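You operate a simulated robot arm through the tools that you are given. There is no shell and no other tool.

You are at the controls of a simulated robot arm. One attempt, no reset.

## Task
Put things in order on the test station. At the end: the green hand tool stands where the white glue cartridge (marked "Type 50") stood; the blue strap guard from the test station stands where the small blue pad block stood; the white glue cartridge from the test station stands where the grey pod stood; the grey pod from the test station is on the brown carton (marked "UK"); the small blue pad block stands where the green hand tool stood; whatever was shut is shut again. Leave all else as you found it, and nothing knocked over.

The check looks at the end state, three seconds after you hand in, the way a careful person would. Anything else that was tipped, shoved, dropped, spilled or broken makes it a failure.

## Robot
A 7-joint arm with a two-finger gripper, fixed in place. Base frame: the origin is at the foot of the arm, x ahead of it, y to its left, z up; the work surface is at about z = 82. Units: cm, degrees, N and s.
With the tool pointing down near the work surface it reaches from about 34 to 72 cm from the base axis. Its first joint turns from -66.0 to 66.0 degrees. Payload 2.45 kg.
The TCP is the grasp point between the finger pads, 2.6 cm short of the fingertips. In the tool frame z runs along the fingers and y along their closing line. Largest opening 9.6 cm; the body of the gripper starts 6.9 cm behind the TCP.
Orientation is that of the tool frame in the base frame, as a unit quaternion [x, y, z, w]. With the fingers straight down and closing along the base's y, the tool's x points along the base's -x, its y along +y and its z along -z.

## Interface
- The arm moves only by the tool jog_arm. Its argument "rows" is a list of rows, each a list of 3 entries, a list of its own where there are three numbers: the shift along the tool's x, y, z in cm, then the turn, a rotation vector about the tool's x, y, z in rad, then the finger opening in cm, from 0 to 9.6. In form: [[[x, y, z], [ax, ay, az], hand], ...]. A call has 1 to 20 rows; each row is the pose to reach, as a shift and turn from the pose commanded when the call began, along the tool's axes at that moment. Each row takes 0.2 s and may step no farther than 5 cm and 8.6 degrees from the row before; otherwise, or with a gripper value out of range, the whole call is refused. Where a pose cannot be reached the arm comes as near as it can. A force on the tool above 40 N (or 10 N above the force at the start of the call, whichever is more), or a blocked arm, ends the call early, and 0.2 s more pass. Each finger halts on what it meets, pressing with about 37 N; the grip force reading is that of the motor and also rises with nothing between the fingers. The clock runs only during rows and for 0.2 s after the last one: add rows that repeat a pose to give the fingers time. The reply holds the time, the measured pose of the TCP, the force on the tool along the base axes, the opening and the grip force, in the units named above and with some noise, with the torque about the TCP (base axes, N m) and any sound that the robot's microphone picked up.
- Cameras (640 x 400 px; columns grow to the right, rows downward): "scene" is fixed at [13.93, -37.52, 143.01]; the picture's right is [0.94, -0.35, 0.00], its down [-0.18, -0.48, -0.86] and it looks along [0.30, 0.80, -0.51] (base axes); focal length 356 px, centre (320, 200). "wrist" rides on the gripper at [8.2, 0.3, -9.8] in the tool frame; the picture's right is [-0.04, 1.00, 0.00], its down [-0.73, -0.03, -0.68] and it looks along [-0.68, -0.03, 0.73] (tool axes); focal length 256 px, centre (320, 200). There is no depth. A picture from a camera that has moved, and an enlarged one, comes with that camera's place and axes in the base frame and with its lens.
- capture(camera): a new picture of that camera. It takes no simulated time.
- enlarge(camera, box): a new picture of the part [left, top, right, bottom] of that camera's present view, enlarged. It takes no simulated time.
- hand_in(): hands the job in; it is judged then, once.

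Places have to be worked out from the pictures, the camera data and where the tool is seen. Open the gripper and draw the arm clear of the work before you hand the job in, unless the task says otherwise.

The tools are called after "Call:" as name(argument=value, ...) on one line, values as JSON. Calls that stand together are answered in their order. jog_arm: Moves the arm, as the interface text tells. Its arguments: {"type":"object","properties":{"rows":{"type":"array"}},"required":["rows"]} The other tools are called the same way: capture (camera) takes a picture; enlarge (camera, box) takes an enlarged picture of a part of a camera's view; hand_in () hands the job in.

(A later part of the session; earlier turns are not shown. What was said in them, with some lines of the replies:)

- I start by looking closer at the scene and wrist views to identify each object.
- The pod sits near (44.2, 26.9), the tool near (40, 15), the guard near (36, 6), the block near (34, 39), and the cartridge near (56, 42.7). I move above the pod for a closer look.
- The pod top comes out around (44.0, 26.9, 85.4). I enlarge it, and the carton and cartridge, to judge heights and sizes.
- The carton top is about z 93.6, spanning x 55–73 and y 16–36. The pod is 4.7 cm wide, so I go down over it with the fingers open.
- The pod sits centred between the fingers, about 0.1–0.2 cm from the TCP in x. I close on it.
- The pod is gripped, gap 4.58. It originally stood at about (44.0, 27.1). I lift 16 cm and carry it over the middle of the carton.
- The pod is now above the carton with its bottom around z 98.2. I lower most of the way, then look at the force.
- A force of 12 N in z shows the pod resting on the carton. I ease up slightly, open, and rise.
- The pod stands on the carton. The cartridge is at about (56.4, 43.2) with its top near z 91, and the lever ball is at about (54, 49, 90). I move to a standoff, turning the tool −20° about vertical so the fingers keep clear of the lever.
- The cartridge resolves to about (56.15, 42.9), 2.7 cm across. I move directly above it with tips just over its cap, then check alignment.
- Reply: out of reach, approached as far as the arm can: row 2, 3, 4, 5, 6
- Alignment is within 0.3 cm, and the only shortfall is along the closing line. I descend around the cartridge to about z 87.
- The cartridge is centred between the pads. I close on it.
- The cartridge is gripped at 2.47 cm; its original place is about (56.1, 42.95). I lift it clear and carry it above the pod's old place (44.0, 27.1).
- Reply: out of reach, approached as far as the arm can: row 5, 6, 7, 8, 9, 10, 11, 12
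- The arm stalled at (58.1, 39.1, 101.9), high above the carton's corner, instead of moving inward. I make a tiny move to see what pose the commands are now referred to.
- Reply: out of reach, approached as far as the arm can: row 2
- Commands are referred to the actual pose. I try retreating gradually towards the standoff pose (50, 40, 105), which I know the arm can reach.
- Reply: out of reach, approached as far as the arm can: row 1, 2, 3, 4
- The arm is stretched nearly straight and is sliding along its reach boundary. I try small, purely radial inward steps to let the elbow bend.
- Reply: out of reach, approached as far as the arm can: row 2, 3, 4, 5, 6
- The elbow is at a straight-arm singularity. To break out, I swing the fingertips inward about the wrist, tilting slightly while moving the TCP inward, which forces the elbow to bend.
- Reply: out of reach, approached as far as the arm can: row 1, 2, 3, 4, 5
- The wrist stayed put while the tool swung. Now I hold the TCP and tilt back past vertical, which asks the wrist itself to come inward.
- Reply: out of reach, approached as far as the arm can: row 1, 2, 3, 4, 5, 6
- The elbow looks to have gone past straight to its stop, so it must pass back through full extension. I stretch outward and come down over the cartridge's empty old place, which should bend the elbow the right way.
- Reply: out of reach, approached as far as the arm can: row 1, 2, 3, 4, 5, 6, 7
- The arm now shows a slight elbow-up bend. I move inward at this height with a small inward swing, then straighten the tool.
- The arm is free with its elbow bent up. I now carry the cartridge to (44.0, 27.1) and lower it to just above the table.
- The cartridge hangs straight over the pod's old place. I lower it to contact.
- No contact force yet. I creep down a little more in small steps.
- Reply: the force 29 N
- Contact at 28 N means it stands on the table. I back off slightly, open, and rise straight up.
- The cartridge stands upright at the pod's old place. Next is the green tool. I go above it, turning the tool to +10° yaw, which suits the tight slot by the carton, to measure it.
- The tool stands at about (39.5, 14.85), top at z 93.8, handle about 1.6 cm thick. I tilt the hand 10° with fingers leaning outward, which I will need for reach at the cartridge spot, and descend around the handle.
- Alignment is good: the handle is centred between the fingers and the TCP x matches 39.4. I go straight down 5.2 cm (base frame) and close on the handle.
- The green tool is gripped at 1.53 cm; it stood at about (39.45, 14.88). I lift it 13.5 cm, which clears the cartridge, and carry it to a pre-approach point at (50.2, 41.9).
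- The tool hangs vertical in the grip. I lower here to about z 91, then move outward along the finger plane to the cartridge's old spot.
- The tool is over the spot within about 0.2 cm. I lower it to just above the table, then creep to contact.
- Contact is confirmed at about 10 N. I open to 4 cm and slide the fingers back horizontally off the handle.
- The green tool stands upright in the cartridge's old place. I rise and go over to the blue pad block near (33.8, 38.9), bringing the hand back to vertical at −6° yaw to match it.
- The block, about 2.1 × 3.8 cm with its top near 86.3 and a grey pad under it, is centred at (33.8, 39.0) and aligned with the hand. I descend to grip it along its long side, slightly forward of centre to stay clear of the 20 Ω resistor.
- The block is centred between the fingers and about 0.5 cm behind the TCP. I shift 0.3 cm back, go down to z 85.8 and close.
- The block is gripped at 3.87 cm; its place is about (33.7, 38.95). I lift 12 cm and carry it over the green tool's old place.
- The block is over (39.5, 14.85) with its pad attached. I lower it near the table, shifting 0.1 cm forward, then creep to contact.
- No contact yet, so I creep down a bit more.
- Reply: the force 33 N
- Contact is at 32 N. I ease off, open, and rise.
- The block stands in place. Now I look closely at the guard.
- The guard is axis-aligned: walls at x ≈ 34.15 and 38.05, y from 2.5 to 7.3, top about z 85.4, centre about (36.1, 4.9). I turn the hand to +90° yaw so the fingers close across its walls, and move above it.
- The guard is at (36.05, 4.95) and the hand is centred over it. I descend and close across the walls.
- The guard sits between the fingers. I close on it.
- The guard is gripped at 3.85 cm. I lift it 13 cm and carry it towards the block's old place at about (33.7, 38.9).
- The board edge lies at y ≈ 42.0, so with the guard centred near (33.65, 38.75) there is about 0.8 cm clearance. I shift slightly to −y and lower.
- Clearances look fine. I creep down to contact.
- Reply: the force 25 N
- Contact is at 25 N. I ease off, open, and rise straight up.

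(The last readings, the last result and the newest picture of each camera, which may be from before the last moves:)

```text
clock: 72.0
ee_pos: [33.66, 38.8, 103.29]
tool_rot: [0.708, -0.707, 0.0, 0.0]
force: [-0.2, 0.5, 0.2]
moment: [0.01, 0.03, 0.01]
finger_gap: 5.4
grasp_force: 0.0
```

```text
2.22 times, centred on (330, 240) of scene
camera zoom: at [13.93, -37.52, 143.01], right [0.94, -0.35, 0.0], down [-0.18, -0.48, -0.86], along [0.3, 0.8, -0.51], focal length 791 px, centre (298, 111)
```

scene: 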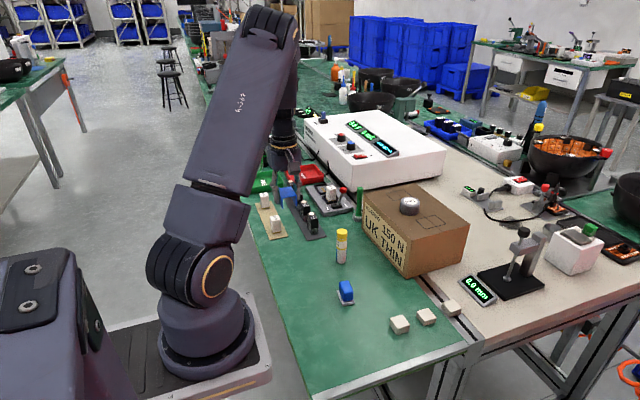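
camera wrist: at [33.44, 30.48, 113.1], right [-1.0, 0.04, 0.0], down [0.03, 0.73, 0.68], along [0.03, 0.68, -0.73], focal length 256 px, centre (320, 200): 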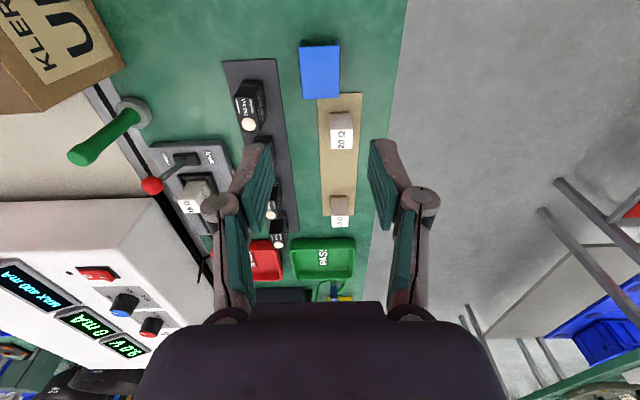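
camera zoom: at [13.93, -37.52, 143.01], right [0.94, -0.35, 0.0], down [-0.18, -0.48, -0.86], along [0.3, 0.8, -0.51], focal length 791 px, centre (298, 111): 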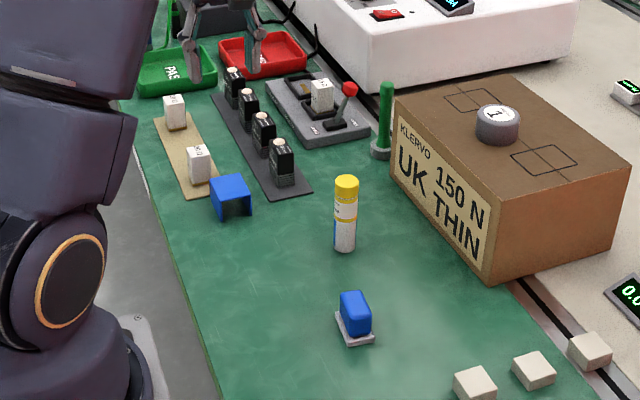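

Everything looks in place. I raise the arm further, open the gripper fully, and check the final scene.

Call:
jog_arm(rows=[[[0, 0, -4], [0, 0, 0], 6.5], [[0, 0, -8], [0, 0, 0], 7.5], [[0, 0, -12], [0, 0, 0], 8.5], [[0, 0, -12], [0, 0, 0], 9.6], [[0, 0, -12], [0, 0, 0], 9.6]])

Call:
capture(camera="scene")

Call:
enlarge(camera="wrist", box=[260, 40, 400, 130])

Call:
enlarge(camera="scene", box=[300, 120, 420, 260])

```text
clock: 73.2
ee_pos: [33.57, 38.71, 115.0]
tool_rot: [-0.707, 0.707, 0.0, 0.0]
force: [0.2, 0.1, 0.8]
moment: [-0.02, -0.01, 0.0]
finger_gap: 9.6
grasp_force: 0.1
```

```text
taken
```

scene: 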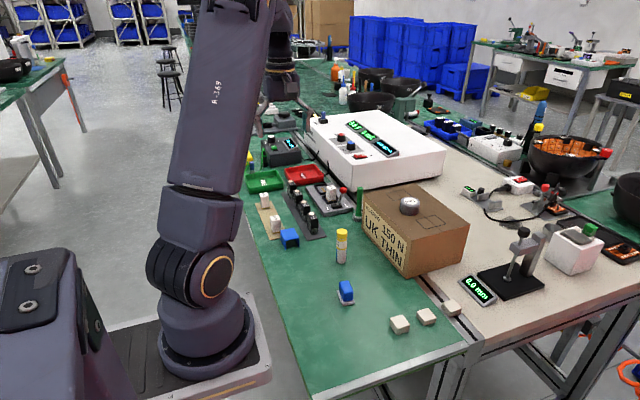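

```text
4.44 times, centred on (330, 85) of wrist
camera zoom: at [33.32, 30.36, 124.87], right [-1.0, 0.04, 0.0], down [0.03, 0.73, 0.68], along [0.03, 0.68, -0.73], focal length 1138 px, centre (276, 711)
```

zoom: 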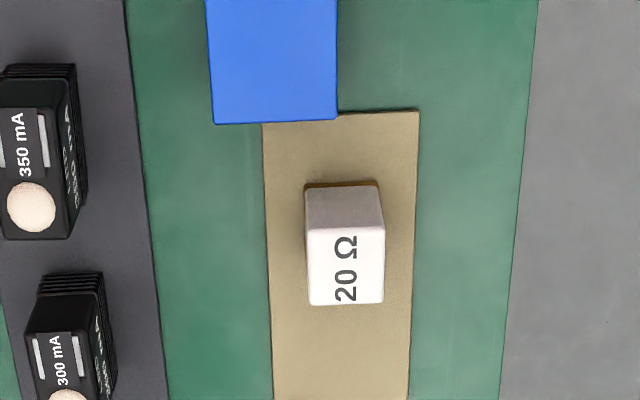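

```text
2.86 times, centred on (360, 190) of scene
camera zoom: at [13.93, -37.52, 143.01], right [0.94, -0.35, 0.0], down [-0.18, -0.48, -0.86], along [0.3, 0.8, -0.51], focal length 1017 px, centre (206, 229)
```

zoom: 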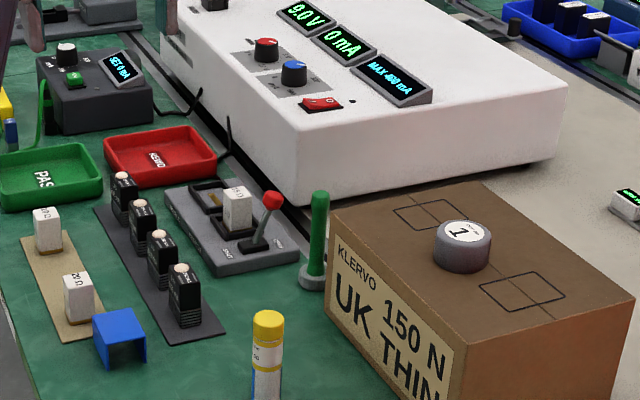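

The final pictures show everything where it should be and upright:
- The green tool is in the cartridge's place, and the cartridge is in the pod's place.
- The pod is on the carton.
- The pad block is in the tool's place, and the guard is in the block's place, clear of the board.
- The lever and the other items are untouched.

The gripper is open and the arm is clear, so I hand in.

Call:
hand_in()

```text
The job is handed in.
```

I moved all five items to their new places and handed the job in. The last pictures showed each one upright; I have not seen the judge's verdict.

| Item | Now stands | Placed at (x, y), cm |
|---|---|---|
| Grey pod | on the brown "UK" carton | about (62, 26) |
| White glue cartridge | where the pod stood | about (44.0, 27.1) |
| Green hand tool | where the cartridge stood | about (56, 43) |
| Small blue pad block, with its grey pad | where the hand tool stood | about (39.5, 15) |
| Blue strap guard | where the pad block stood | about (33.7, 38.8) |

I estimate the positions are good to about half a centimetre, since they were worked out from the pictures. The guard sits about 0.6 cm from the edge of the brown resistor board without touching it.

I opened or shut nothing, and the lever on the resistor module looks the same as at the start. While carrying the cartridge, the arm locked at full stretch. Freeing it took several moves in the air, with no contact forces and the cartridge held throughout.
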